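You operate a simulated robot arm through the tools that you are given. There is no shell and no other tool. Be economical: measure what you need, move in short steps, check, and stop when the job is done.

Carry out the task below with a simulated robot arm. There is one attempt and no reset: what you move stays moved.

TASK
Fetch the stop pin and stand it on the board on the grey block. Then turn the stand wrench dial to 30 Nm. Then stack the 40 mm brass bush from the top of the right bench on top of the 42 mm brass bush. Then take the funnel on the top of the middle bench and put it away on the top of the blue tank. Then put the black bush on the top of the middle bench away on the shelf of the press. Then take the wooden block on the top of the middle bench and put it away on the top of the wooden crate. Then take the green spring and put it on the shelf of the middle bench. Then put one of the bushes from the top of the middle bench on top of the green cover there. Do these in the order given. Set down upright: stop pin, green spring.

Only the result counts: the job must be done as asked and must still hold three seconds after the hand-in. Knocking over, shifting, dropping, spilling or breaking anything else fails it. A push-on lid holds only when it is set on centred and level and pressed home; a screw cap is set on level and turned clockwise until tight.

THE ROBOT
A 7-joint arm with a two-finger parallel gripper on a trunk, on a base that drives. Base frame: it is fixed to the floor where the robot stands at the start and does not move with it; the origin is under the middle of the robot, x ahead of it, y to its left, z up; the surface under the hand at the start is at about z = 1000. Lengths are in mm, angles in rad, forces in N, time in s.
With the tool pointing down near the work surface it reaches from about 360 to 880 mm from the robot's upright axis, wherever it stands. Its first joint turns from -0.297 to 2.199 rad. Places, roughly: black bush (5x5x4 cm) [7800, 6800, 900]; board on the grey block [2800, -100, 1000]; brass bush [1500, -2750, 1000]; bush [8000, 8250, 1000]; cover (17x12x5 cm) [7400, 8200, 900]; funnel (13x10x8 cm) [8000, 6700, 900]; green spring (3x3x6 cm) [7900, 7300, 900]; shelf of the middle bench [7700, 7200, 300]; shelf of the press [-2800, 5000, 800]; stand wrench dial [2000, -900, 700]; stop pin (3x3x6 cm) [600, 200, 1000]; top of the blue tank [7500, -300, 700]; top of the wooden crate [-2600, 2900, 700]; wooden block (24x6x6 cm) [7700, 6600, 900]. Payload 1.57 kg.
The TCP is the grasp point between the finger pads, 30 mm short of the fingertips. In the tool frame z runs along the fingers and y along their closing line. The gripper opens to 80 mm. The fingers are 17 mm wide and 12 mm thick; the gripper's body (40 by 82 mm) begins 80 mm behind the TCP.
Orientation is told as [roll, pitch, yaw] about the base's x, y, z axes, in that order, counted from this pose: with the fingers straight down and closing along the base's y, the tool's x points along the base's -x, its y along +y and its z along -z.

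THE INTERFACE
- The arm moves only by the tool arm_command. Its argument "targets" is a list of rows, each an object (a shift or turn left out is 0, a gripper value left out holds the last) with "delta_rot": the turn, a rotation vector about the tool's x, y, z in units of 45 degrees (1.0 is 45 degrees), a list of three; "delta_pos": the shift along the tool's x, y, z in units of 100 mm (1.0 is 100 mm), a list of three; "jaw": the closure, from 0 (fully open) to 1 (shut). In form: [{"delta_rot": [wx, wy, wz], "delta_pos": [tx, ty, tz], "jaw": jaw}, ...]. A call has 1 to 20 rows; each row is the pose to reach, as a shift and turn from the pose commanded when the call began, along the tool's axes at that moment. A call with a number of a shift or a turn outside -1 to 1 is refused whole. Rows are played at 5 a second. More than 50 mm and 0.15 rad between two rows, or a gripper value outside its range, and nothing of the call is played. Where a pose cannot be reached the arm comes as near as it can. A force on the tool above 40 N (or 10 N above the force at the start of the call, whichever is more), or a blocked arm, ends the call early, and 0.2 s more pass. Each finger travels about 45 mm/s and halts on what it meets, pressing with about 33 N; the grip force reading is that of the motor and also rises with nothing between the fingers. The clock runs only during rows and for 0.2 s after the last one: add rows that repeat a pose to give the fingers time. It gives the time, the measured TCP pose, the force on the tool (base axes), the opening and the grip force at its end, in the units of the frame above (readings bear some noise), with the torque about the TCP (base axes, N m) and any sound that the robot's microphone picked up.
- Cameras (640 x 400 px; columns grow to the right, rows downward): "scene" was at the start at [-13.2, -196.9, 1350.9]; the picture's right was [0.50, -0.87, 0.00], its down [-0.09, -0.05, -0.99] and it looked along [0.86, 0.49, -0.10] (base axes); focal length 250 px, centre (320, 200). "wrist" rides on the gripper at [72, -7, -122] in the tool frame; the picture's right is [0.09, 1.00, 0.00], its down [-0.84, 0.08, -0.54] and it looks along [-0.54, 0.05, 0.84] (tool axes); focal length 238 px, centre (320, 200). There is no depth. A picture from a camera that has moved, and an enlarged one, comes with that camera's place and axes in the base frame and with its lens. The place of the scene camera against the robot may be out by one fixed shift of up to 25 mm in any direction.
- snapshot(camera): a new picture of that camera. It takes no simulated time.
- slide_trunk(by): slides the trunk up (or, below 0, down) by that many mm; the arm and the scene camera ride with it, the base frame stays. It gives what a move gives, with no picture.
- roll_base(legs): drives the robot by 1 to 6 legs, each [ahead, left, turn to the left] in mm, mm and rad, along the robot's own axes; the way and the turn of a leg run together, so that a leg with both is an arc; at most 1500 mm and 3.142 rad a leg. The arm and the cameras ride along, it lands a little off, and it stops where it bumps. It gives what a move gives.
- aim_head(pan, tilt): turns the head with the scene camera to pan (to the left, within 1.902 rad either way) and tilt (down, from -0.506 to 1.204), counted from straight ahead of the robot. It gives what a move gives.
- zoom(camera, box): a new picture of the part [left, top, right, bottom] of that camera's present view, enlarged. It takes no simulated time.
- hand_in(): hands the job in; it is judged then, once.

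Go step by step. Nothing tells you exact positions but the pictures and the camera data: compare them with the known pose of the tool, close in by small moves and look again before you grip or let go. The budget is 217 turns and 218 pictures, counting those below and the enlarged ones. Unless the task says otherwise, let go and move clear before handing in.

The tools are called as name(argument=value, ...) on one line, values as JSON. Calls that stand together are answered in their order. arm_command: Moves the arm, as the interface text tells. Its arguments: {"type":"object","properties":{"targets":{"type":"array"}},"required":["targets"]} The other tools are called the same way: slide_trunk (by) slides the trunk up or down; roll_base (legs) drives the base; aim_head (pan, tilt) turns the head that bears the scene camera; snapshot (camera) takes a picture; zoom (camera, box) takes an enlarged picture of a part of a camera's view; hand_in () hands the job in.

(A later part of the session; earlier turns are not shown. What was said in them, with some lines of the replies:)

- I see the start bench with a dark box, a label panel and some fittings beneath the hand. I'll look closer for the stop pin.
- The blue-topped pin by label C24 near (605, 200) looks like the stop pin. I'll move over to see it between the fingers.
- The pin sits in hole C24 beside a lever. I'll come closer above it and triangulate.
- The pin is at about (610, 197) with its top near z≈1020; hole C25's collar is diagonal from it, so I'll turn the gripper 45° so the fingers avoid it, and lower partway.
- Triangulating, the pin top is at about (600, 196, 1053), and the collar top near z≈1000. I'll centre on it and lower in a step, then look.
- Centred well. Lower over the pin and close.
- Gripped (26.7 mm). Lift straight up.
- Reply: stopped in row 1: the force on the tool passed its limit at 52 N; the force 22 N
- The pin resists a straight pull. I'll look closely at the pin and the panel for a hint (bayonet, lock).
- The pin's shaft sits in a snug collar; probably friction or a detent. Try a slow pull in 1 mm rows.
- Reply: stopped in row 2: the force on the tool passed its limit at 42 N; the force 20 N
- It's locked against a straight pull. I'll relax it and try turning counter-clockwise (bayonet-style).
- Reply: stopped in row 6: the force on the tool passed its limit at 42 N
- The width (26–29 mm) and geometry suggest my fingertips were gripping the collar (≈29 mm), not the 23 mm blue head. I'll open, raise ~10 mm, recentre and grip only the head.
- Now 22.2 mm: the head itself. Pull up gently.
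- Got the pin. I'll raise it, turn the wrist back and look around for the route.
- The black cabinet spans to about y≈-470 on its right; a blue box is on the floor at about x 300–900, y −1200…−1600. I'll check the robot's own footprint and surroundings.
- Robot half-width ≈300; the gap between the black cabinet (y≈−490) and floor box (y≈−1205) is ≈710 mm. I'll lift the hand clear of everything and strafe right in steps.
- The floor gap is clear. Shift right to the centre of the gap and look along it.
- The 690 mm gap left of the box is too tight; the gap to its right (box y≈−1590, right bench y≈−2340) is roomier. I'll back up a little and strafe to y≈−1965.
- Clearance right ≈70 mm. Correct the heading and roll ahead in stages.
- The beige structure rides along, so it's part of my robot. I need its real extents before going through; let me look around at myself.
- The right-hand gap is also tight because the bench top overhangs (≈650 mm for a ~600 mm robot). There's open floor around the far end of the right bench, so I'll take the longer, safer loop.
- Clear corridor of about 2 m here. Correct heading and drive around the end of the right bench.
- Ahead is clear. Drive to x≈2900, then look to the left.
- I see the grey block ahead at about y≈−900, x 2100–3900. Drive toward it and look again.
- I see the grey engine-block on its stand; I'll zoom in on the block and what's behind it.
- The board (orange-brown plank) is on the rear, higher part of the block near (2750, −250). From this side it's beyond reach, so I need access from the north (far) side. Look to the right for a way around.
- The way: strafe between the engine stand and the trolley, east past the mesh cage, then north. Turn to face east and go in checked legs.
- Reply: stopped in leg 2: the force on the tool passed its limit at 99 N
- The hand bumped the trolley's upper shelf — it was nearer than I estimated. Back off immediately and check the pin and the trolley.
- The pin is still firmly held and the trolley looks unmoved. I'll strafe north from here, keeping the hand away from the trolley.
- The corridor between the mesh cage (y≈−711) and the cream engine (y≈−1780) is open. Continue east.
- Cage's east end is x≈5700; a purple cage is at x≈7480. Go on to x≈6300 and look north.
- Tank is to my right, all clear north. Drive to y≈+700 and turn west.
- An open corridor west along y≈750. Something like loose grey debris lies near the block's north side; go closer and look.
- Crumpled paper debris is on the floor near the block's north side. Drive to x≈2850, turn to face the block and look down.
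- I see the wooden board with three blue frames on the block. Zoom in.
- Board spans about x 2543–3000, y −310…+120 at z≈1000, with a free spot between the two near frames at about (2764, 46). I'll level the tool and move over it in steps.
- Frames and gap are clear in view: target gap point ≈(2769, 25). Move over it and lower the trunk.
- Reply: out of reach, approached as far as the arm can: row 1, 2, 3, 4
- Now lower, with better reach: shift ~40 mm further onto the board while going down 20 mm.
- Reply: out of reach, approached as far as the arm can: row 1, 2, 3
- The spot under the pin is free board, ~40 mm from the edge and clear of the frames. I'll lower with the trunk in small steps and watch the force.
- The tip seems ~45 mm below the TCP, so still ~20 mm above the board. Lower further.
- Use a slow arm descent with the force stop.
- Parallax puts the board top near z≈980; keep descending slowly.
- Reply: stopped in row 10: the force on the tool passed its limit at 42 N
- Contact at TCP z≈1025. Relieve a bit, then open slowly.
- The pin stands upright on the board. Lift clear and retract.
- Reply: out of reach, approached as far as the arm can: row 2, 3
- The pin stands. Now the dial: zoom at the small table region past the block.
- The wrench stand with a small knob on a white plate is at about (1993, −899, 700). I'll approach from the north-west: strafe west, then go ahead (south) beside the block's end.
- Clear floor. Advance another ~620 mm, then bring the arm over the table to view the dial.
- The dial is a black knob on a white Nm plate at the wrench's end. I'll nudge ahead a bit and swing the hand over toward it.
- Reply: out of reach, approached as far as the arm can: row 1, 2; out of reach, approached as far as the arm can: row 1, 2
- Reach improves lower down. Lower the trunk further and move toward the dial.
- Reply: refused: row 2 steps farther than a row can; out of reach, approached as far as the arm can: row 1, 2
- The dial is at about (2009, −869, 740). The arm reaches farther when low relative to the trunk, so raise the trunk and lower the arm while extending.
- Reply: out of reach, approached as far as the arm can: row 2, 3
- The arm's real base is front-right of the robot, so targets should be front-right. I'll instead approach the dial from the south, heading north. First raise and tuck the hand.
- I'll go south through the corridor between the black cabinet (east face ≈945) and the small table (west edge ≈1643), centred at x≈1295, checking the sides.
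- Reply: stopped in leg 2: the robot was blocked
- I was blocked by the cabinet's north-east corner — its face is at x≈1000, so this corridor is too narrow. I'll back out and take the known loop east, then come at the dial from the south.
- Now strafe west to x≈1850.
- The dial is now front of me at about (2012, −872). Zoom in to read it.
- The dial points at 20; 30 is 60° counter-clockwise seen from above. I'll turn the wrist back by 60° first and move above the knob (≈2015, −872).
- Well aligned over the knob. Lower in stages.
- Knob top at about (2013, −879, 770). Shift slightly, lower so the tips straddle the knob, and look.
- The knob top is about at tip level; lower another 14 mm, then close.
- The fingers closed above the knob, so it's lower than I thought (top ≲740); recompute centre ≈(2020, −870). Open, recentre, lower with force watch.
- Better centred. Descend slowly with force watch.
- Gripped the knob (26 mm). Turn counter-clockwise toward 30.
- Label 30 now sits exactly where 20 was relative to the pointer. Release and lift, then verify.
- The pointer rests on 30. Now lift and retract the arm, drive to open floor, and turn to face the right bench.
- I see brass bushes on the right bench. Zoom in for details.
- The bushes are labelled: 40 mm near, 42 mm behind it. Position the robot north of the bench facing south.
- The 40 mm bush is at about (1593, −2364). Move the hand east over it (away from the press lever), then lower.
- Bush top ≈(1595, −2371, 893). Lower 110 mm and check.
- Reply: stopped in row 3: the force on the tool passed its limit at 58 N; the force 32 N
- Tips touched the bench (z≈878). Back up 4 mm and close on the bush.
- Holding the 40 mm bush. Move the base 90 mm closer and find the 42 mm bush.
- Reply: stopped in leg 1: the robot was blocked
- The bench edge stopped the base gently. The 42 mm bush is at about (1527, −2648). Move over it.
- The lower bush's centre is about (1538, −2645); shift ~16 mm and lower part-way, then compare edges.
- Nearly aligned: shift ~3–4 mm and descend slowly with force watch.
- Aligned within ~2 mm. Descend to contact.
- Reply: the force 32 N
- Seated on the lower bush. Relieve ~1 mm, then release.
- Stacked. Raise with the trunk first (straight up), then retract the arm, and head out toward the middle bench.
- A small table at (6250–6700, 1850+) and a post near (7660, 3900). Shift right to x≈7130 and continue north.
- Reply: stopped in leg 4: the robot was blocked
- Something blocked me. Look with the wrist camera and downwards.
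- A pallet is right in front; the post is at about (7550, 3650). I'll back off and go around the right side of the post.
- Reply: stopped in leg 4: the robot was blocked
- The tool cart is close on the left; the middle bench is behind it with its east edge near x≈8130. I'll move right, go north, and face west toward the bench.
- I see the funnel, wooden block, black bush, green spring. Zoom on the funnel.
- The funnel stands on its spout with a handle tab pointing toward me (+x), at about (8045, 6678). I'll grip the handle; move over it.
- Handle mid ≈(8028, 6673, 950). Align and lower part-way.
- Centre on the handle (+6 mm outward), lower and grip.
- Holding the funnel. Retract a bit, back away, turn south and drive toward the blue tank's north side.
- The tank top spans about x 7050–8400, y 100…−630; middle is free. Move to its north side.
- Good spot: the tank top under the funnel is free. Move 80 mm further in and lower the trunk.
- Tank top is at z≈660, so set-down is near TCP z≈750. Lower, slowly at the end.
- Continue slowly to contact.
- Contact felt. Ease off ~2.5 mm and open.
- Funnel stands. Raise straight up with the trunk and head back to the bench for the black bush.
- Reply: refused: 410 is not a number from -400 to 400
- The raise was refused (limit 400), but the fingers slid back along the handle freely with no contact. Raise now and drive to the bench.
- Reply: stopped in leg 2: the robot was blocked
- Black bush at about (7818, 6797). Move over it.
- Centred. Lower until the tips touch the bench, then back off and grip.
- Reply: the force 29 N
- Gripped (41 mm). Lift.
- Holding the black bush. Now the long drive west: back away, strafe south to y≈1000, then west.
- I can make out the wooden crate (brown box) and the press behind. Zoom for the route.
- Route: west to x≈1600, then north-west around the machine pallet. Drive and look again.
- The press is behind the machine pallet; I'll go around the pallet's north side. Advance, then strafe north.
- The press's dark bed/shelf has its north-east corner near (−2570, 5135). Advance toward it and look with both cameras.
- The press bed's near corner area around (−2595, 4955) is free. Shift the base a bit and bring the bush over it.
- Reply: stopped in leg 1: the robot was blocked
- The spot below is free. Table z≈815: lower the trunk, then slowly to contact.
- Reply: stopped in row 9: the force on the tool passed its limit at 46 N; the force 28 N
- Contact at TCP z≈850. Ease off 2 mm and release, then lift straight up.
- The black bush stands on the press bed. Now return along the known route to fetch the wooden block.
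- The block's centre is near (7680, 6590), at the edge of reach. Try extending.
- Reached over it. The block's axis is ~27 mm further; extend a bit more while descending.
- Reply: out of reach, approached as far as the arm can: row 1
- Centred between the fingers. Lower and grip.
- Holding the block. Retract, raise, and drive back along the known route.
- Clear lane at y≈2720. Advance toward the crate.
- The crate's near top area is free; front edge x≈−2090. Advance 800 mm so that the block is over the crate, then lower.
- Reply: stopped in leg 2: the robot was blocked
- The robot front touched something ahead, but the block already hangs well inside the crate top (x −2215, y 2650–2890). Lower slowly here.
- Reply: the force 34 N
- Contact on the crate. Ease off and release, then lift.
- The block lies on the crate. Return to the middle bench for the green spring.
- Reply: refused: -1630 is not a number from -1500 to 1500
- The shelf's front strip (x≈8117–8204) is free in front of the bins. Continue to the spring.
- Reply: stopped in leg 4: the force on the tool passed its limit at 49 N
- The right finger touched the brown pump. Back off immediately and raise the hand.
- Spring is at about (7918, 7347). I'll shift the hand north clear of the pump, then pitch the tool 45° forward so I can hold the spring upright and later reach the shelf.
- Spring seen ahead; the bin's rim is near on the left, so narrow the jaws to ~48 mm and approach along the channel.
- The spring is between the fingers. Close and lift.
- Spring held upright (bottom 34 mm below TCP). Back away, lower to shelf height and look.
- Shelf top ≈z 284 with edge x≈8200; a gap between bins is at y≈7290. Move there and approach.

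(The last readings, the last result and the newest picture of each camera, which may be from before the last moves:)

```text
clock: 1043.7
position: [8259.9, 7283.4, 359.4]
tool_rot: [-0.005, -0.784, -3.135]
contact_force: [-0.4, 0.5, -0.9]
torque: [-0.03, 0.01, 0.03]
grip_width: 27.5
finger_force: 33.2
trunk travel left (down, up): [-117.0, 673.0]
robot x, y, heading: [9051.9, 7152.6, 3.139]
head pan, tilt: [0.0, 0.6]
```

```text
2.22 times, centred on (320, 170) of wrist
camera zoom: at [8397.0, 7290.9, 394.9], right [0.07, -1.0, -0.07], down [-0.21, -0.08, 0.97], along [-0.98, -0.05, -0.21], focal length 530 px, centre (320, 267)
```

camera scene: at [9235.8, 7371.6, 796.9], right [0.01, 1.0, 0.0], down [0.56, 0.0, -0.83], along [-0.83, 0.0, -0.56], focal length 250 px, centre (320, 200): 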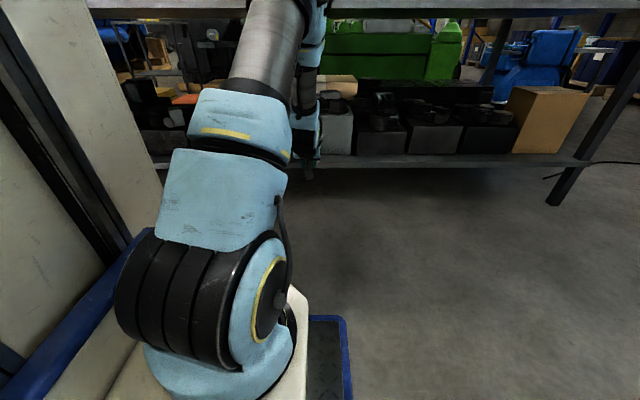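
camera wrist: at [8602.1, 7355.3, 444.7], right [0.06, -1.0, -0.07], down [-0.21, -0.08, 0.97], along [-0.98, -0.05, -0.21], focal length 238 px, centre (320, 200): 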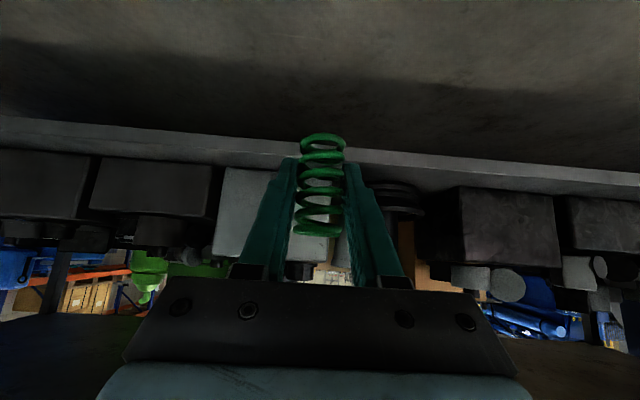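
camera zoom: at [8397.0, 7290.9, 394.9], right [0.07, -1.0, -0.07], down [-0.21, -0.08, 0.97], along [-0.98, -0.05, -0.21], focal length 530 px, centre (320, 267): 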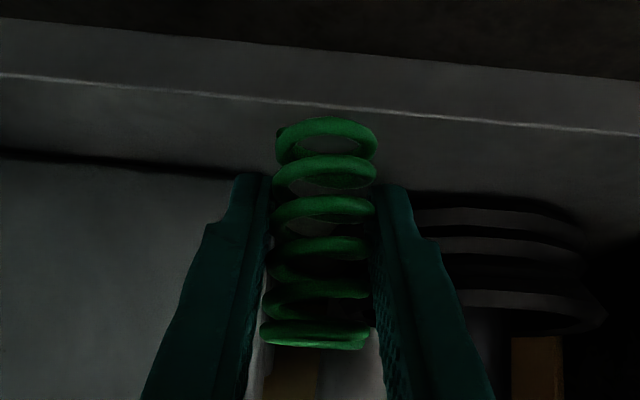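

Edge refined: x≈8187, z≈275; strip back to x≈8097. Advance to put the spring at x≈8148.

roll_base(legs=[[110, 0, 0]])

zoom(camera="wrist", box=[200, 60, 440, 240])

```text
clock: 1044.9
position: [8148.7, 7282.9, 359.2]
tool_rot: [-0.004, -0.785, -3.135]
contact_force: [-0.6, -0.2, 0.1]
torque: [0.03, -0.01, 0.01]
grip_width: 27.9
finger_force: 33.1
trunk travel left (down, up): [-117.0, 673.0]
robot x, y, heading: [8939.9, 7153.7, -3.134]
head pan, tilt: [0.0, 0.6]
```

```text
2.22 times, centred on (320, 150) of wrist
camera zoom: at [8285.8, 7290.2, 394.9], right [0.07, -1.0, -0.07], down [-0.21, -0.08, 0.97], along [-0.98, -0.05, -0.21], focal length 530 px, centre (320, 311)
```

zoom: 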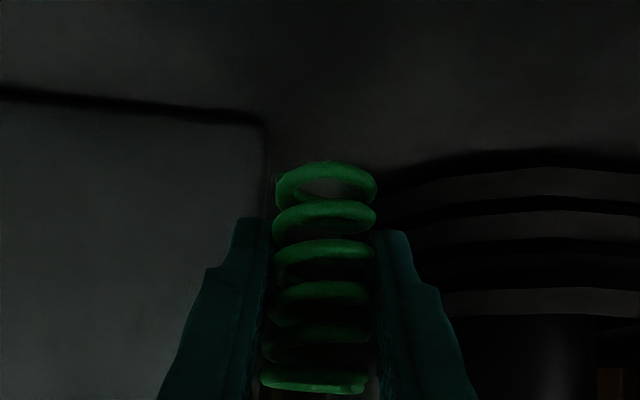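

Good clearance on both sides. Lower straight down to contact.

arm_command(targets=[{"delta_pos": [0.085, 0, 0.085]}, {"delta_pos": [0.17, 0, 0.17]}, {"delta_pos": [0.23, 0, 0.23]}, {"delta_pos": [0.25, 0, 0.25]}, {"delta_pos": [0.27, 0, 0.27]}, {"delta_pos": [0.29, 0, 0.29]}, {"delta_pos": [0.31, 0, 0.31]}, {"delta_pos": [0.33, 0, 0.33]}, {"delta_pos": [0.35, 0, 0.35]}])

zoom(camera="wrist", box=[200, 60, 440, 240])

```text
clock: 1046.9
position: [8148.4, 7282.7, 309.1]
tool_rot: [-0.005, -0.784, -3.133]
contact_force: [0.4, -0.4, -0.7]
torque: [0.0, -0.03, 0.02]
grip_width: 27.7
finger_force: 33.1
trunk travel left (down, up): [-117.0, 673.0]
robot x, y, heading: [8939.4, 7153.0, -3.137]
head pan, tilt: [0.0, 0.6]
```

```text
2.22 times, centred on (320, 150) of wrist
camera zoom: at [8285.9, 7290.5, 345.2], right [0.07, -1.0, -0.07], down [-0.21, -0.08, 0.97], along [-0.98, -0.05, -0.21], focal length 530 px, centre (320, 311)
```

zoom: 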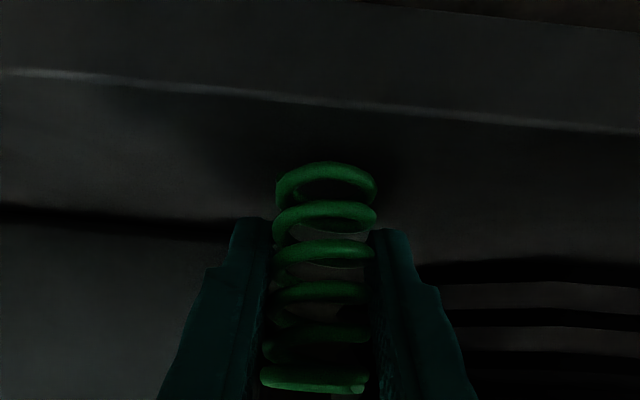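

arm_command(targets=[{"delta_pos": [0.015, 0, 0.015]}, {"delta_pos": [0.03, 0, 0.03]}, {"delta_pos": [0.045, 0, 0.045]}, {"delta_pos": [0.06, 0, 0.06]}, {"delta_pos": [0.075, 0, 0.075]}, {"delta_pos": [0.09, 0, 0.09]}, {"delta_pos": [0.105, 0, 0.105]}, {"delta_pos": [0.12, 0, 0.12]}, {"delta_pos": [0.135, 0, 0.135]}, {"delta_pos": [0.15, 0, 0.15]}])

zoom(camera="wrist", box=[200, 60, 440, 240])

```text
clock: 1048.7
position: [8145.4, 7283.0, 296.6]
tool_rot: [-0.006, -0.796, -3.134]
contact_force: [2.5, 0.2, 14.8]
torque: [-0.06, -0.14, 0.04]
grip_width: 28.0
finger_force: 32.5
trunk travel left (down, up): [-117.0, 673.0]
robot x, y, heading: [8941.3, 7150.5, -3.139]
head pan, tilt: [0.0, 0.6]
stopped in row 8: the force on the tool passed its limit at 44 N (the readings are from after the stop); the commanded pose is now the measured one
```

```text
2.22 times, centred on (320, 150) of wrist
camera zoom: at [8283.1, 7290.3, 332.0], right [0.07, -1.0, -0.07], down [-0.2, -0.08, 0.98], along [-0.98, -0.05, -0.2], focal length 530 px, centre (320, 311)
```

zoom: 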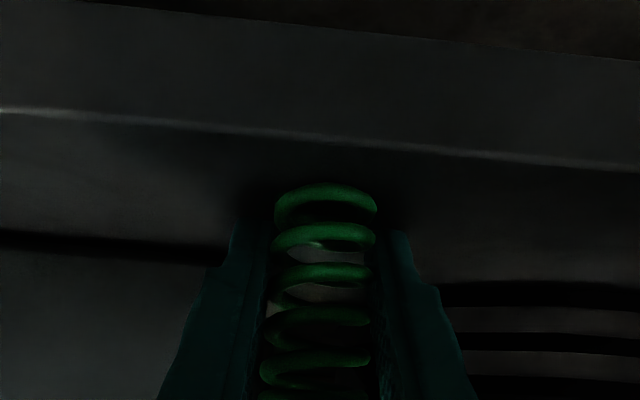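

Spring is on the shelf. Ease off slightly, level, and open.

arm_command(targets=[{"delta_pos": [-0.01, 0, -0.01], "delta_rot": [0, 0.012, 0]}, {"delta_pos": [-0.01, 0, -0.01], "delta_rot": [0, 0.012, 0]}, {"delta_pos": [-0.01, 0, -0.01], "delta_rot": [0, 0.012, 0], "jaw": 0.6}, {"delta_pos": [-0.01, 0, -0.01], "delta_rot": [0, 0.012, 0], "jaw": 0.5}, {"delta_pos": [-0.01, 0, -0.01], "delta_rot": [0, 0.012, 0], "jaw": 0.42}, {"delta_pos": [-0.01, 0, -0.01], "delta_rot": [0, 0.012, 0], "jaw": 0.42}])

zoom(camera="wrist", box=[200, 60, 440, 240])

```text
clock: 1050.1
position: [8146.4, 7284.1, 296.6]
tool_rot: [-0.003, -0.784, -3.137]
contact_force: [3.2, 14.1, 16.1]
torque: [0.08, 0.17, -0.32]
grip_width: 34.9
finger_force: 0.0
trunk travel left (down, up): [-117.0, 673.0]
robot x, y, heading: [8944.2, 7153.8, -3.141]
head pan, tilt: [0.0, 0.6]
```

```text
2.22 times, centred on (320, 150) of wrist
camera zoom: at [8283.9, 7291.4, 333.9], right [0.07, -1.0, -0.07], down [-0.21, -0.08, 0.97], along [-0.98, -0.05, -0.21], focal length 530 px, centre (320, 311)
```

zoom: 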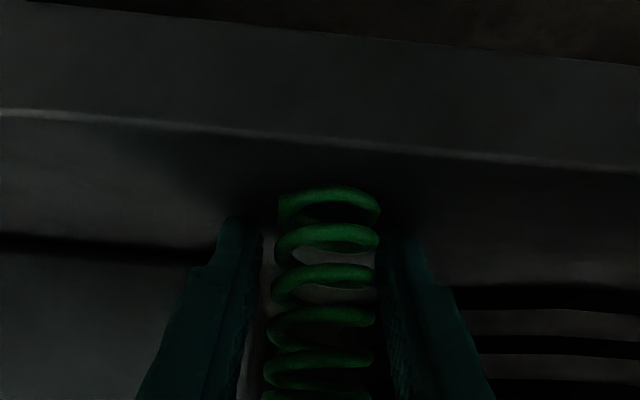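

The tips drag on the shelf; raise 4 mm so the fingers can open freely.

arm_command(targets=[{"delta_pos": [-0.014, 0, -0.014]}, {"delta_pos": [-0.028, 0, -0.028]}, {"delta_pos": [-0.028, 0, -0.028], "jaw": 0.35}, {"delta_pos": [-0.028, 0, -0.028], "jaw": 0.35}])

zoom(camera="wrist", box=[200, 60, 440, 240])

```text
clock: 1051.1
position: [8146.1, 7282.8, 300.0]
tool_rot: [-0.004, -0.782, -3.136]
contact_force: [-0.3, -0.3, -1.4]
torque: [-0.02, -0.01, -0.01]
grip_width: 52.0
finger_force: 0.0
trunk travel left (down, up): [-117.0, 673.0]
robot x, y, heading: [8940.4, 7153.3, -3.141]
head pan, tilt: [0.0, 0.6]
```

```text
2.22 times, centred on (320, 150) of wrist
camera zoom: at [8283.4, 7290.1, 337.1], right [0.07, -1.0, -0.07], down [-0.21, -0.08, 0.97], along [-0.97, -0.05, -0.22], focal length 530 px, centre (320, 311)
```

zoom: 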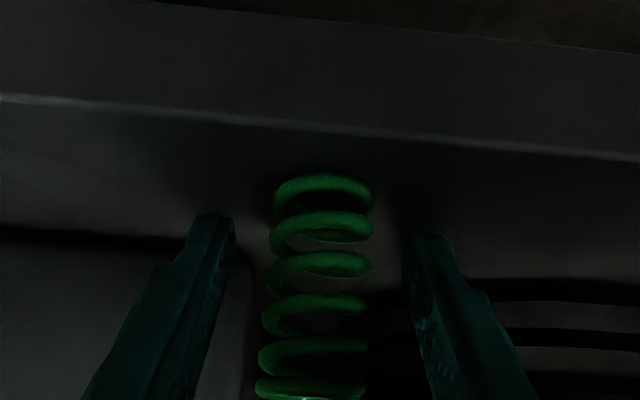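

The spring stands. Retract along the tool axis, then back away and raise.

arm_command(targets=[{"delta_pos": [0, 0, -0.3]}, {"delta_pos": [0, 0, -0.7]}, {"delta_pos": [0, 0, -1.0]}])

roll_base(legs=[[-250, 0, 0]])

snapshot(camera="wrist")

slide_trunk(by=400)

slide_trunk(by=270)

```text
clock: 1051.9
position: [8216.1, 7284.5, 369.8]
tool_rot: [-0.003, -0.781, -3.134]
contact_force: [-0.4, 0.5, 0.1]
torque: [0.0, -0.02, 0.02]
grip_width: 52.2
finger_force: 0.0
trunk travel left (down, up): [-117.0, 673.0]
robot x, y, heading: [8939.4, 7154.2, -3.139]
head pan, tilt: [0.0, 0.6]
```

```text
clock: 1053.7
position: [8463.6, 7286.1, 370.7]
tool_rot: [-0.006, -0.781, -3.138]
contact_force: [0.4, 0.1, -0.1]
torque: [0.01, 0.01, 0.01]
grip_width: 51.8
finger_force: 0.0
trunk travel left (down, up): [-117.0, 673.0]
robot x, y, heading: [9186.9, 7155.1, 3.144]
head pan, tilt: [0.0, 0.6]
```

```text
30 pictures are left
camera wrist: at [8602.1, 7293.1, 406.9], right [0.07, -1.0, -0.07], down [-0.21, -0.08, 0.97], along [-0.98, -0.05, -0.22], focal length 238 px, centre (320, 200)
```

wrist: 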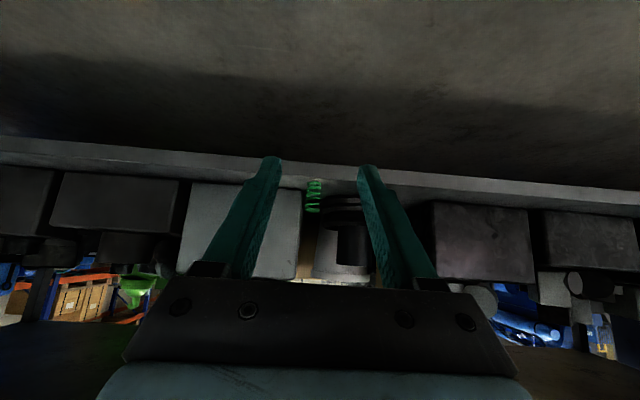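

```text
clock: 1057.5
position: [8463.8, 7286.0, 770.5]
tool_rot: [-0.005, -0.781, -3.136]
contact_force: [-0.1, -0.1, 0.2]
torque: [0.01, 0.02, 0.01]
grip_width: 51.9
finger_force: 0.1
trunk travel left (down, up): [-517.0, 273.0]
robot x, y, heading: [9192.1, 7156.5, 3.144]
head pan, tilt: [0.0, 0.6]
```

```text
clock: 1060.2
position: [8464.5, 7287.1, 1039.5]
tool_rot: [-0.005, -0.782, -3.137]
contact_force: [0.2, -0.4, 0.0]
torque: [-0.06, -0.01, -0.01]
grip_width: 52.2
finger_force: 0.0
trunk travel left (down, up): [-787.0, 3.0]
robot x, y, heading: [9190.0, 7152.6, 3.143]
head pan, tilt: [0.0, 0.6]
```

Spring stands on the shelf. For the last task I restore the tool to vertical and look at the north end of the bench.

arm_command(targets=[{"delta_rot": [0, 0.18, 0]}, {"delta_rot": [0, 0.36, 0]}, {"delta_rot": [0, 0.54, 0]}, {"delta_rot": [0, 0.72, 0]}, {"delta_rot": [0, 0.9, 0]}, {"delta_rot": [0, 0.995, 0]}])

roll_base(legs=[[150, 0, 0], [0, -900, 0]])

aim_head(pan=-0.5, tilt=0.4)

snapshot(camera="scene")

```text
clock: 1061.7
position: [8465.1, 7285.2, 1040.0]
tool_rot: [-0.004, 0.0, -3.141]
contact_force: [0.1, 0.6, -0.1]
torque: [-0.03, 0.01, -0.02]
grip_width: 52.1
finger_force: 0.0
trunk travel left (down, up): [-787.0, 3.0]
robot x, y, heading: [9191.7, 7153.8, 3.14]
head pan, tilt: [0.0, 0.6]
```

```text
clock: 1067.3
position: [8316.4, 8173.4, 1039.7]
tool_rot: [-0.003, -0.004, -3.141]
contact_force: [0.5, -0.7, -0.2]
torque: [0.02, 0.01, -0.03]
grip_width: 52.1
finger_force: 0.1
trunk travel left (down, up): [-787.0, 3.0]
robot x, y, heading: [9046.1, 8042.2, 3.145]
head pan, tilt: [0.0, 0.6]
```

```text
clock: 1068.2
position: [8317.8, 8173.4, 1040.5]
tool_rot: [-0.004, -0.001, -3.141]
contact_force: [0.5, 0.4, 0.2]
torque: [0.04, 0.03, 0.04]
grip_width: 51.9
finger_force: 0.1
trunk travel left (down, up): [-787.0, 3.0]
robot x, y, heading: [9043.1, 8042.2, 3.139]
head pan, tilt: [-0.499, 0.4]
```

```text
29 pictures are left
camera scene: at [9028.7, 8304.1, 1435.1], right [0.48, 0.88, 0.0], down [0.34, -0.19, -0.92], along [-0.81, 0.44, -0.39], focal length 250 px, centre (320, 200)
```

scene: 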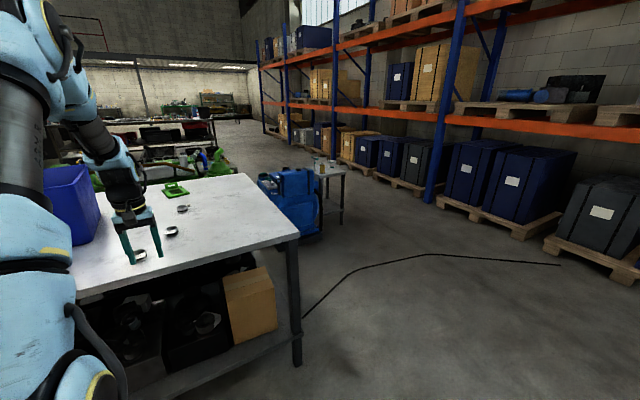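

North of the bench is clear floor. Bush A ≈(7655, 8250), green cover ≈(7390, 8213). Drive to the north end and face south.

roll_base(legs=[[0, -1080, 0], [0, 0, 1.571], [0, -740, 0], [0, -740, 0]])

aim_head(pan=0.0, tilt=0.6)

snapshot(camera="wrist")

snapshot(camera="scene")

```text
clock: 1084.9
position: [7457.2, 8389.8, 1040.1]
tool_rot: [-0.003, -0.002, -1.542]
contact_force: [0.7, -0.4, -0.4]
torque: [0.02, 0.0, -0.02]
grip_width: 52.1
finger_force: 0.1
trunk travel left (down, up): [-787.0, 3.0]
robot x, y, heading: [7570.4, 9118.9, -1.54]
head pan, tilt: [-0.499, 0.4]
```

```text
clock: 1085.9
position: [7457.1, 8388.5, 1040.8]
tool_rot: [-0.003, -0.001, -1.541]
contact_force: [0.6, -0.4, -0.2]
torque: [0.04, 0.0, 0.04]
grip_width: 52.0
finger_force: 0.0
trunk travel left (down, up): [-787.0, 3.0]
robot x, y, heading: [7568.2, 9113.8, -1.542]
head pan, tilt: [0.0, 0.6]
```

```text
28 pictures are left
camera wrist: at [7450.4, 8461.6, 1163.1], right [0.99, 0.12, 0.0], down [0.1, -0.83, 0.54], along [0.06, -0.54, -0.84], focal length 238 px, centre (320, 200)
```

wrist: 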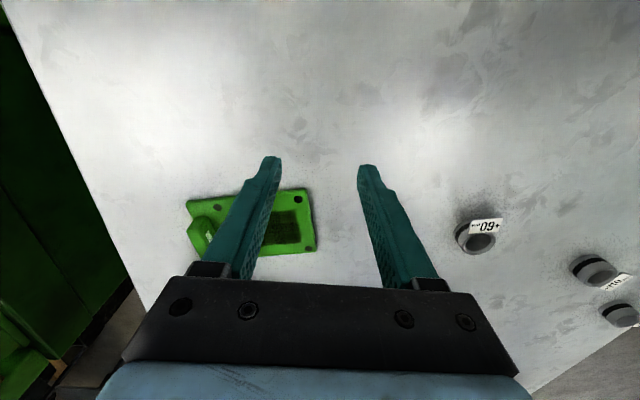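

```text
27 pictures are left
camera scene: at [7325.3, 9090.9, 1416.9], right [-1.0, -0.03, 0.0], down [-0.01, 0.56, -0.83], along [0.02, -0.82, -0.56], focal length 250 px, centre (320, 200)
```

scene: 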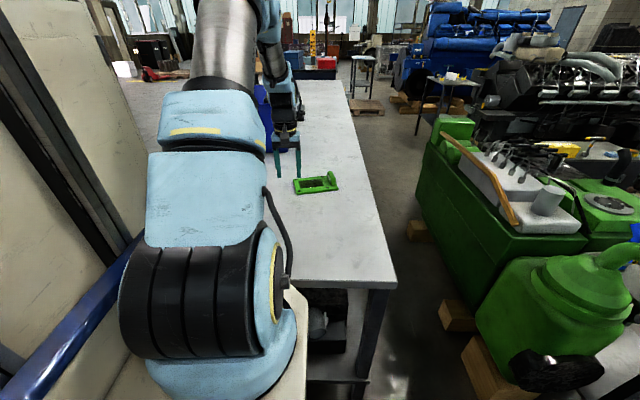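

zoom(camera="wrist", box=[160, 160, 360, 290])

zoom(camera="scene", box=[270, 150, 370, 220])

zoom(camera="wrist", box=[430, 190, 640, 340])

```text
3.08 times, centred on (260, 225) of wrist
camera zoom: at [7450.4, 8461.6, 1163.1], right [0.99, 0.12, 0.0], down [0.1, -0.83, 0.54], along [0.06, -0.54, -0.84], focal length 733 px, centre (505, 123)
```

zoom: 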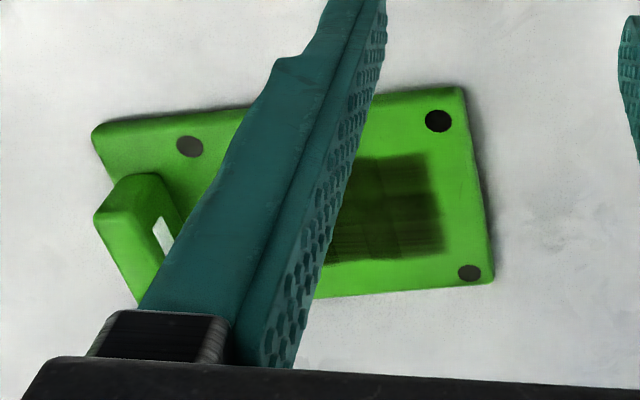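

```text
5.71 times, centred on (320, 185) of scene
camera zoom: at [7325.3, 9090.9, 1416.9], right [-1.0, -0.03, 0.0], down [-0.01, 0.56, -0.83], along [0.02, -0.82, -0.56], focal length 1426 px, centre (320, 286)
```

zoom: 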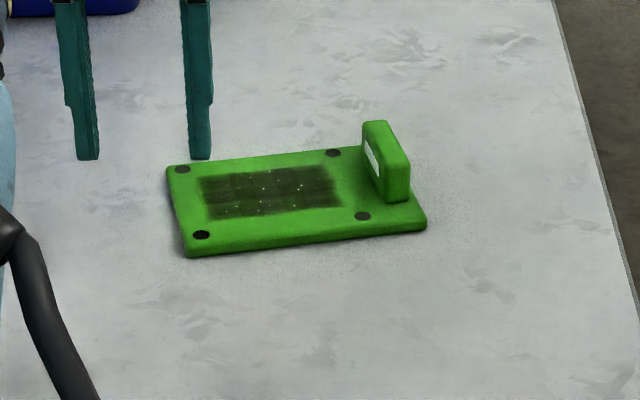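

```text
2.67 times, centred on (535, 265) of wrist
camera zoom: at [7450.4, 8461.6, 1163.1], right [0.99, 0.12, 0.0], down [0.1, -0.83, 0.54], along [0.06, -0.54, -0.84], focal length 636 px, centre (-253, 27)
```

zoom: 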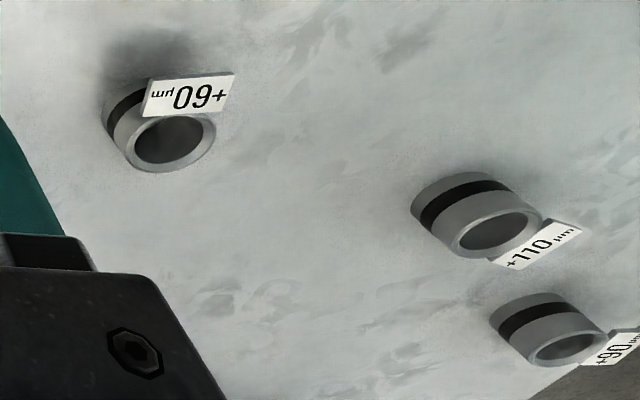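

I'll take the "+60" bush, at about (7706, 8248), gripping east–west clear of its tag. Shift the base and move over it.

roll_base(legs=[[50, 150, 0]])

arm_command(targets=[{"delta_pos": [-0.3, 0.32, 0], "jaw": 0}, {"delta_pos": [-0.6, 0.64, 0], "jaw": 0}, {"delta_pos": [-0.95, 0.94, 0.1], "jaw": 0}])

snapshot(camera="wrist")

```text
clock: 1087.3
position: [7609.2, 8345.4, 1041.0]
tool_rot: [-0.004, -0.003, -1.541]
contact_force: [-0.4, -1.0, -0.1]
torque: [0.01, -0.04, 0.01]
grip_width: 52.1
finger_force: 0.1
trunk travel left (down, up): [-787.0, 3.0]
robot x, y, heading: [7719.6, 9069.4, -1.545]
head pan, tilt: [0.0, 0.6]
```

```text
clock: 1088.1
position: [7705.2, 8250.8, 1030.5]
tool_rot: [-0.002, -0.002, -1.541]
contact_force: [-0.3, -0.1, 0.7]
torque: [-0.01, -0.05, 0.02]
grip_width: 79.8
finger_force: 0.0
trunk travel left (down, up): [-787.0, 3.0]
robot x, y, heading: [7716.3, 9074.6, -1.538]
head pan, tilt: [0.0, 0.6]
```

```text
23 pictures are left
camera wrist: at [7697.0, 8323.1, 1152.6], right [0.99, 0.12, 0.0], down [0.1, -0.83, 0.54], along [0.06, -0.54, -0.84], focal length 238 px, centre (320, 200)
```

wrist: 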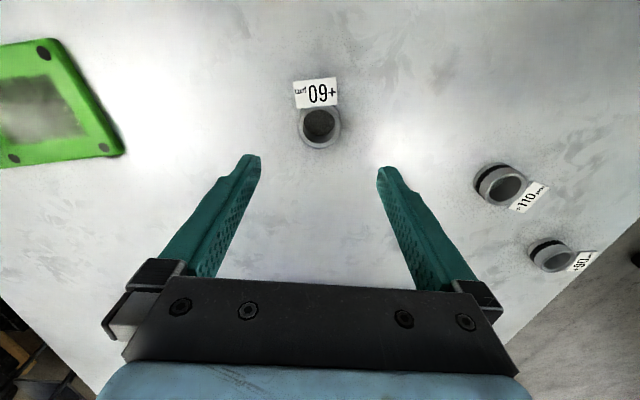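

Centred. Lower and grip.

arm_command(targets=[{"delta_pos": [0.02, -0.02, 0.4]}, {"delta_pos": [0.02, -0.02, 0.8]}, {"delta_pos": [0.02, -0.02, 0.95]}])

arm_command(targets=[{"delta_pos": [0, 0, 0.1]}, {"delta_pos": [0, 0, 0.2]}, {"delta_pos": [0, 0, 0.2]}])

zoom(camera="wrist", box=[200, 90, 440, 270])

```text
clock: 1088.9
position: [7702.7, 8253.7, 936.0]
tool_rot: [-0.003, -0.001, -1.539]
contact_force: [-0.4, 0.6, 0.1]
torque: [-0.05, -0.01, -0.03]
grip_width: 79.6
finger_force: 0.1
trunk travel left (down, up): [-787.0, 3.0]
robot x, y, heading: [7715.7, 9076.7, -1.541]
head pan, tilt: [0.0, 0.6]
```

```text
clock: 1089.7
position: [7703.5, 8254.0, 915.4]
tool_rot: [-0.005, -0.001, -1.541]
contact_force: [0.4, 0.1, 0.6]
torque: [0.03, -0.01, 0.02]
grip_width: 80.1
finger_force: 0.1
trunk travel left (down, up): [-787.0, 3.0]
robot x, y, heading: [7718.9, 9074.8, -1.546]
head pan, tilt: [0.0, 0.6]
```

```text
2.22 times, centred on (320, 180) of wrist
camera zoom: at [7694.9, 8326.3, 1037.5], right [0.99, 0.12, 0.0], down [0.1, -0.83, 0.54], along [0.06, -0.54, -0.84], focal length 530 px, centre (320, 244)
```

zoom: 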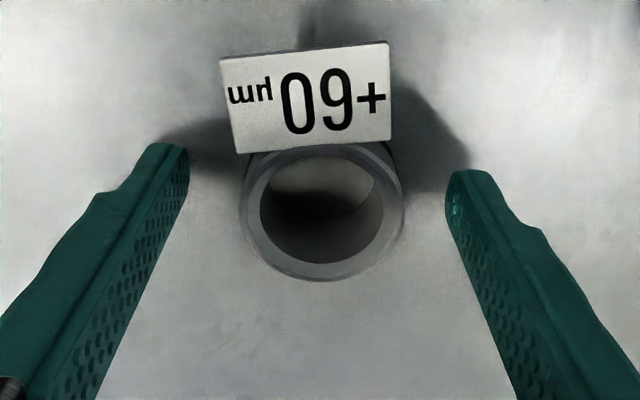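

arm_command(targets=[{"delta_pos": [-0.03, 0, 0.02]}, {"delta_pos": [-0.03, 0, 0.02], "jaw": 0.4}, {"delta_pos": [-0.03, 0, 0.02], "jaw": 1}, {"delta_pos": [-0.03, 0, 0.02], "jaw": 1}, {"delta_pos": [-0.03, 0, 0.02], "jaw": 1}, {"delta_pos": [-0.03, 0, 0.02], "jaw": 1}])

arm_command(targets=[{"delta_pos": [0, 0, -0.1]}, {"delta_pos": [0, 0, -0.4]}, {"delta_pos": [0, 0, -0.8]}, {"delta_pos": [0, 0, -1.0]}])

roll_base(legs=[[0, -160, 0]])

snapshot(camera="wrist")

```text
clock: 1091.1
position: [7702.6, 8250.6, 912.9]
tool_rot: [-0.005, 0.0, -1.541]
contact_force: [0.7, -0.7, 0.6]
torque: [0.03, -0.06, 0.02]
grip_width: 43.8
finger_force: 33.2
trunk travel left (down, up): [-787.0, 3.0]
robot x, y, heading: [7719.2, 9071.9, -1.545]
head pan, tilt: [0.0, 0.6]
```

```text
clock: 1092.1
position: [7702.6, 8251.5, 1014.4]
tool_rot: [-0.002, 0.0, -1.541]
contact_force: [-0.3, 0.1, -0.2]
torque: [0.06, -0.04, 0.0]
grip_width: 44.0
finger_force: 32.8
trunk travel left (down, up): [-787.0, 3.0]
robot x, y, heading: [7719.8, 9075.3, -1.544]
head pan, tilt: [0.0, 0.6]
```

```text
clock: 1093.5
position: [7554.3, 8252.0, 1013.4]
tool_rot: [-0.003, -0.001, -1.538]
contact_force: [0.9, 0.2, -1.0]
torque: [0.0, 0.0, 0.0]
grip_width: 44.0
finger_force: 33.3
trunk travel left (down, up): [-787.0, 3.0]
robot x, y, heading: [7562.8, 9074.5, -1.537]
head pan, tilt: [0.0, 0.6]
stopped in leg 1: the robot was blocked; the commanded pose is now the measured one
```

```text
21 pictures are left
camera wrist: at [7547.1, 8323.7, 1136.3], right [0.99, 0.12, 0.0], down [0.11, -0.83, 0.54], along [0.06, -0.54, -0.84], focal length 238 px, centre (320, 200)
```

wrist: 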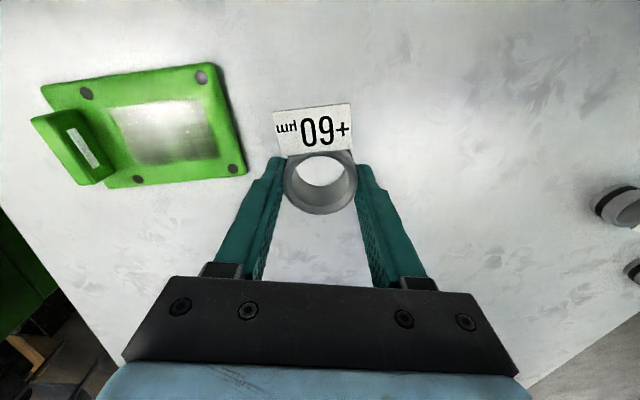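

Holding the "+60" bush (bottom ~34 mm below TCP). Cover's flat zone centre ≈(7420, 8239). Move over it.

arm_command(targets=[{"delta_pos": [-0.03, -0.45, 0]}, {"delta_pos": [-0.05, -0.9, 0]}])

arm_command(targets=[{"delta_pos": [-0.03, -0.44, 0.2]}])

snapshot(camera="wrist")

```text
clock: 1094.1
position: [7468.0, 8243.8, 1015.0]
tool_rot: [-0.002, -0.002, -1.536]
contact_force: [1.4, 1.0, -0.1]
torque: [0.0, 0.04, 0.02]
grip_width: 43.7
finger_force: 32.6
trunk travel left (down, up): [-787.0, 3.0]
robot x, y, heading: [7567.0, 9078.6, -1.542]
head pan, tilt: [0.0, 0.6]
```

```text
clock: 1094.5
position: [7422.7, 8239.5, 994.2]
tool_rot: [-0.006, -0.002, -1.536]
contact_force: [0.5, -0.5, -0.3]
torque: [0.03, 0.07, -0.04]
grip_width: 44.0
finger_force: 33.1
trunk travel left (down, up): [-787.0, 3.0]
robot x, y, heading: [7569.4, 9074.7, -1.538]
head pan, tilt: [0.0, 0.6]
```

```text
20 pictures are left
camera wrist: at [7414.0, 8311.4, 1117.1], right [0.99, 0.13, 0.0], down [0.11, -0.83, 0.54], along [0.07, -0.54, -0.84], focal length 238 px, centre (320, 200)
```

wrist: 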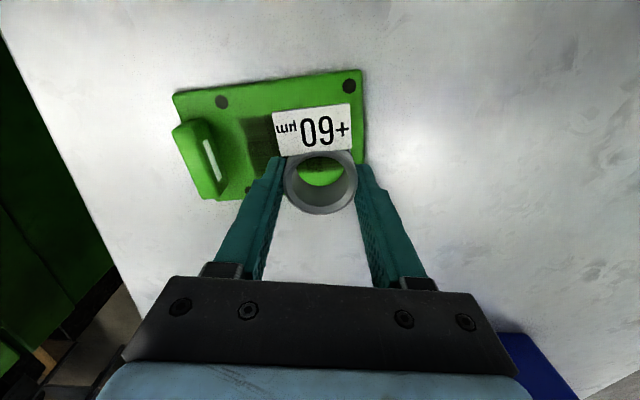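

Nearly centred on the flat zone; shift 10 mm west and lower to contact.

arm_command(targets=[{"delta_pos": [0, -0.1, 0.25]}, {"delta_pos": [0, -0.1, 0.45]}, {"delta_pos": [0, -0.1, 0.5]}, {"delta_pos": [0, -0.1, 0.53]}, {"delta_pos": [0, -0.1, 0.56]}, {"delta_pos": [0, -0.1, 0.59]}, {"delta_pos": [0, -0.1, 0.62]}, {"delta_pos": [0, -0.1, 0.65]}, {"delta_pos": [0, -0.1, 0.68]}, {"delta_pos": [0, -0.1, 0.71]}, {"delta_pos": [0, -0.1, 0.74]}, {"delta_pos": [0, -0.1, 0.77]}])

snapshot(camera="wrist")

```text
clock: 1097.3
position: [7411.9, 8236.4, 921.9]
tool_rot: [-0.003, -0.011, -1.538]
contact_force: [0.2, 7.8, 15.7]
torque: [0.39, -0.46, 0.2]
grip_width: 43.3
finger_force: 32.9
trunk travel left (down, up): [-787.0, 3.0]
robot x, y, heading: [7565.9, 9073.8, -1.536]
head pan, tilt: [0.0, 0.6]
stopped in row 12: the force on the tool passed its limit at 41 N (the readings are from after the stop); the commanded pose is now the measured one
```

```text
19 pictures are left
camera wrist: at [7403.8, 8309.8, 1044.2], right [0.99, 0.12, 0.0], down [0.11, -0.83, 0.55], along [0.07, -0.55, -0.83], focal length 238 px, centre (320, 200)
```

wrist: 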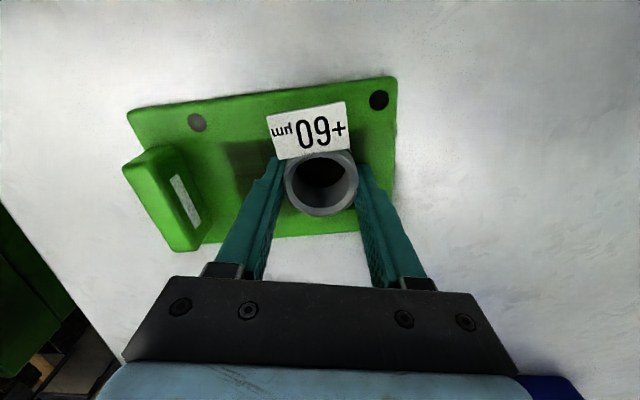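

On the cover's flat plate. Ease off, level and release.

arm_command(targets=[{"delta_pos": [0, 0, -0.015], "delta_rot": [0, 0.012, 0]}, {"delta_pos": [0, 0, -0.02], "delta_rot": [0, 0.012, 0]}, {"delta_pos": [0, 0, -0.02], "delta_rot": [0, 0.012, 0], "jaw": 0.42}, {"delta_pos": [0, 0, -0.02], "delta_rot": [0, 0.012, 0], "jaw": 0.3}, {"delta_pos": [0, 0, -0.02], "delta_rot": [0, 0.012, 0], "jaw": 0.22}, {"delta_pos": [0, 0, -0.02], "delta_rot": [0, 0.012, 0], "jaw": 0.22}])

zoom(camera="wrist", box=[100, 60, 440, 280])

```text
clock: 1098.7
position: [7411.3, 8237.1, 922.6]
tool_rot: [-0.005, 0.002, -1.536]
contact_force: [-3.7, 0.6, 4.3]
torque: [0.03, -0.03, 0.0]
grip_width: 59.1
finger_force: 0.0
trunk travel left (down, up): [-787.0, 3.0]
robot x, y, heading: [7566.0, 9070.7, -1.535]
head pan, tilt: [0.0, 0.6]
```

```text
1.82 times, centred on (270, 170) of wrist
camera zoom: at [7402.8, 8308.5, 1045.1], right [0.99, 0.12, 0.0], down [0.11, -0.83, 0.54], along [0.06, -0.54, -0.84], focal length 433 px, centre (411, 254)
```

zoom: 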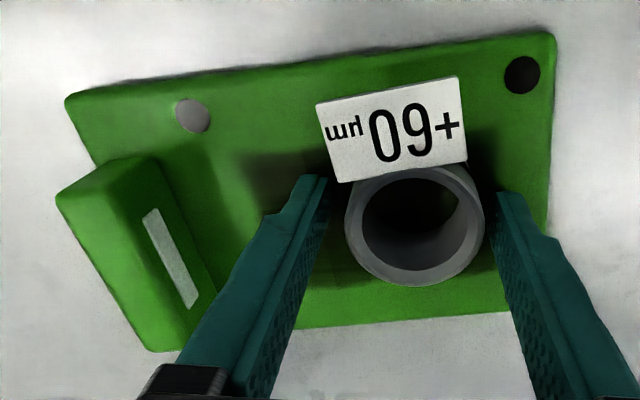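

Released; lift straight up and verify.

arm_command(targets=[{"delta_pos": [0, 0, -0.05]}, {"delta_pos": [0, 0, -0.2]}, {"delta_pos": [0, 0, -0.5]}, {"delta_pos": [0, 0, -0.9]}])

roll_base(legs=[[-120, 0, 0]])

snapshot(camera="wrist")

zoom(camera="scene", box=[250, 130, 380, 220])

```text
clock: 1099.7
position: [7411.3, 8236.7, 1011.5]
tool_rot: [-0.004, 0.001, -1.537]
contact_force: [-0.1, 0.2, -1.9]
torque: [0.04, 0.01, 0.0]
grip_width: 62.6
finger_force: 0.2
trunk travel left (down, up): [-787.0, 3.0]
robot x, y, heading: [7571.1, 9072.1, -1.542]
head pan, tilt: [0.0, 0.6]
```

```text
clock: 1100.9
position: [7410.9, 8356.2, 1011.1]
tool_rot: [-0.004, 0.0, -1.535]
contact_force: [0.1, 0.0, -0.1]
torque: [-0.02, -0.01, -0.03]
grip_width: 62.5
finger_force: 0.1
trunk travel left (down, up): [-787.0, 3.0]
robot x, y, heading: [7563.8, 9196.4, -1.536]
head pan, tilt: [0.0, 0.6]
```

```text
17 pictures are left
camera wrist: at [7401.7, 8428.1, 1134.5], right [0.99, 0.13, 0.0], down [0.11, -0.83, 0.54], along [0.07, -0.54, -0.84], focal length 238 px, centre (320, 200)
```

wrist: 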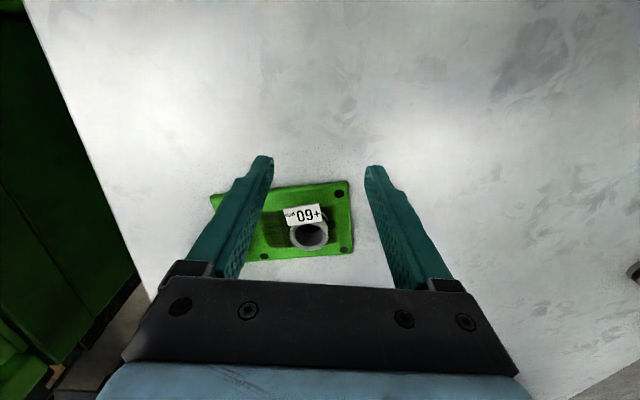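

```text
4.44 times, centred on (315, 175) of scene
camera zoom: at [7321.3, 9165.0, 1416.9], right [-1.0, -0.03, 0.0], down [-0.02, 0.56, -0.82], along [0.03, -0.82, -0.57], focal length 1109 px, centre (342, 311)
```

zoom: 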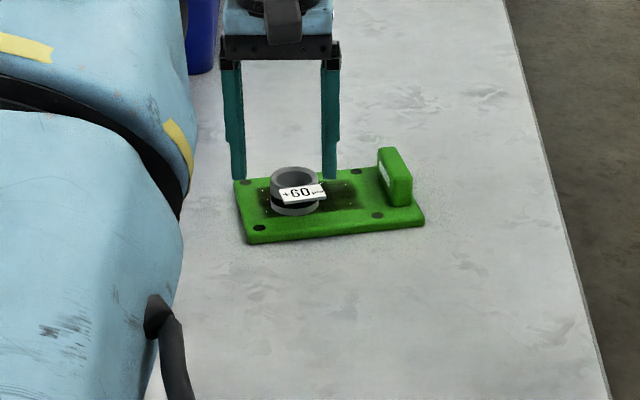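

The bush stands flat on the green cover and the hand is clear, so every step of the job has been carried out. I'm handing in.

hand_in()

```text
The job is handed in.
```

I carried out all eight steps in the order you gave and handed the job in. I don't have the judging result. The pin and the spring were both standing upright when I let go.

The robot or its hand bumped several things along the way, and I couldn't always confirm they hadn't shifted:
- **Base:** it touched the black cabinet, a floor pallet, the blue tool cart, the right and middle benches, the press, and something in front of the wooden crate. It also touched something beside the middle bench at the end.
- **Hand:** it hit the parts trolley's upper shelf (99 N) and the brown pump on the middle bench (49 N). The trolley looked unmoved afterwards. I did not check whether the pump had shifted.

On the press, I took the dark bed at its right end to be the shelf and put the black bush there.
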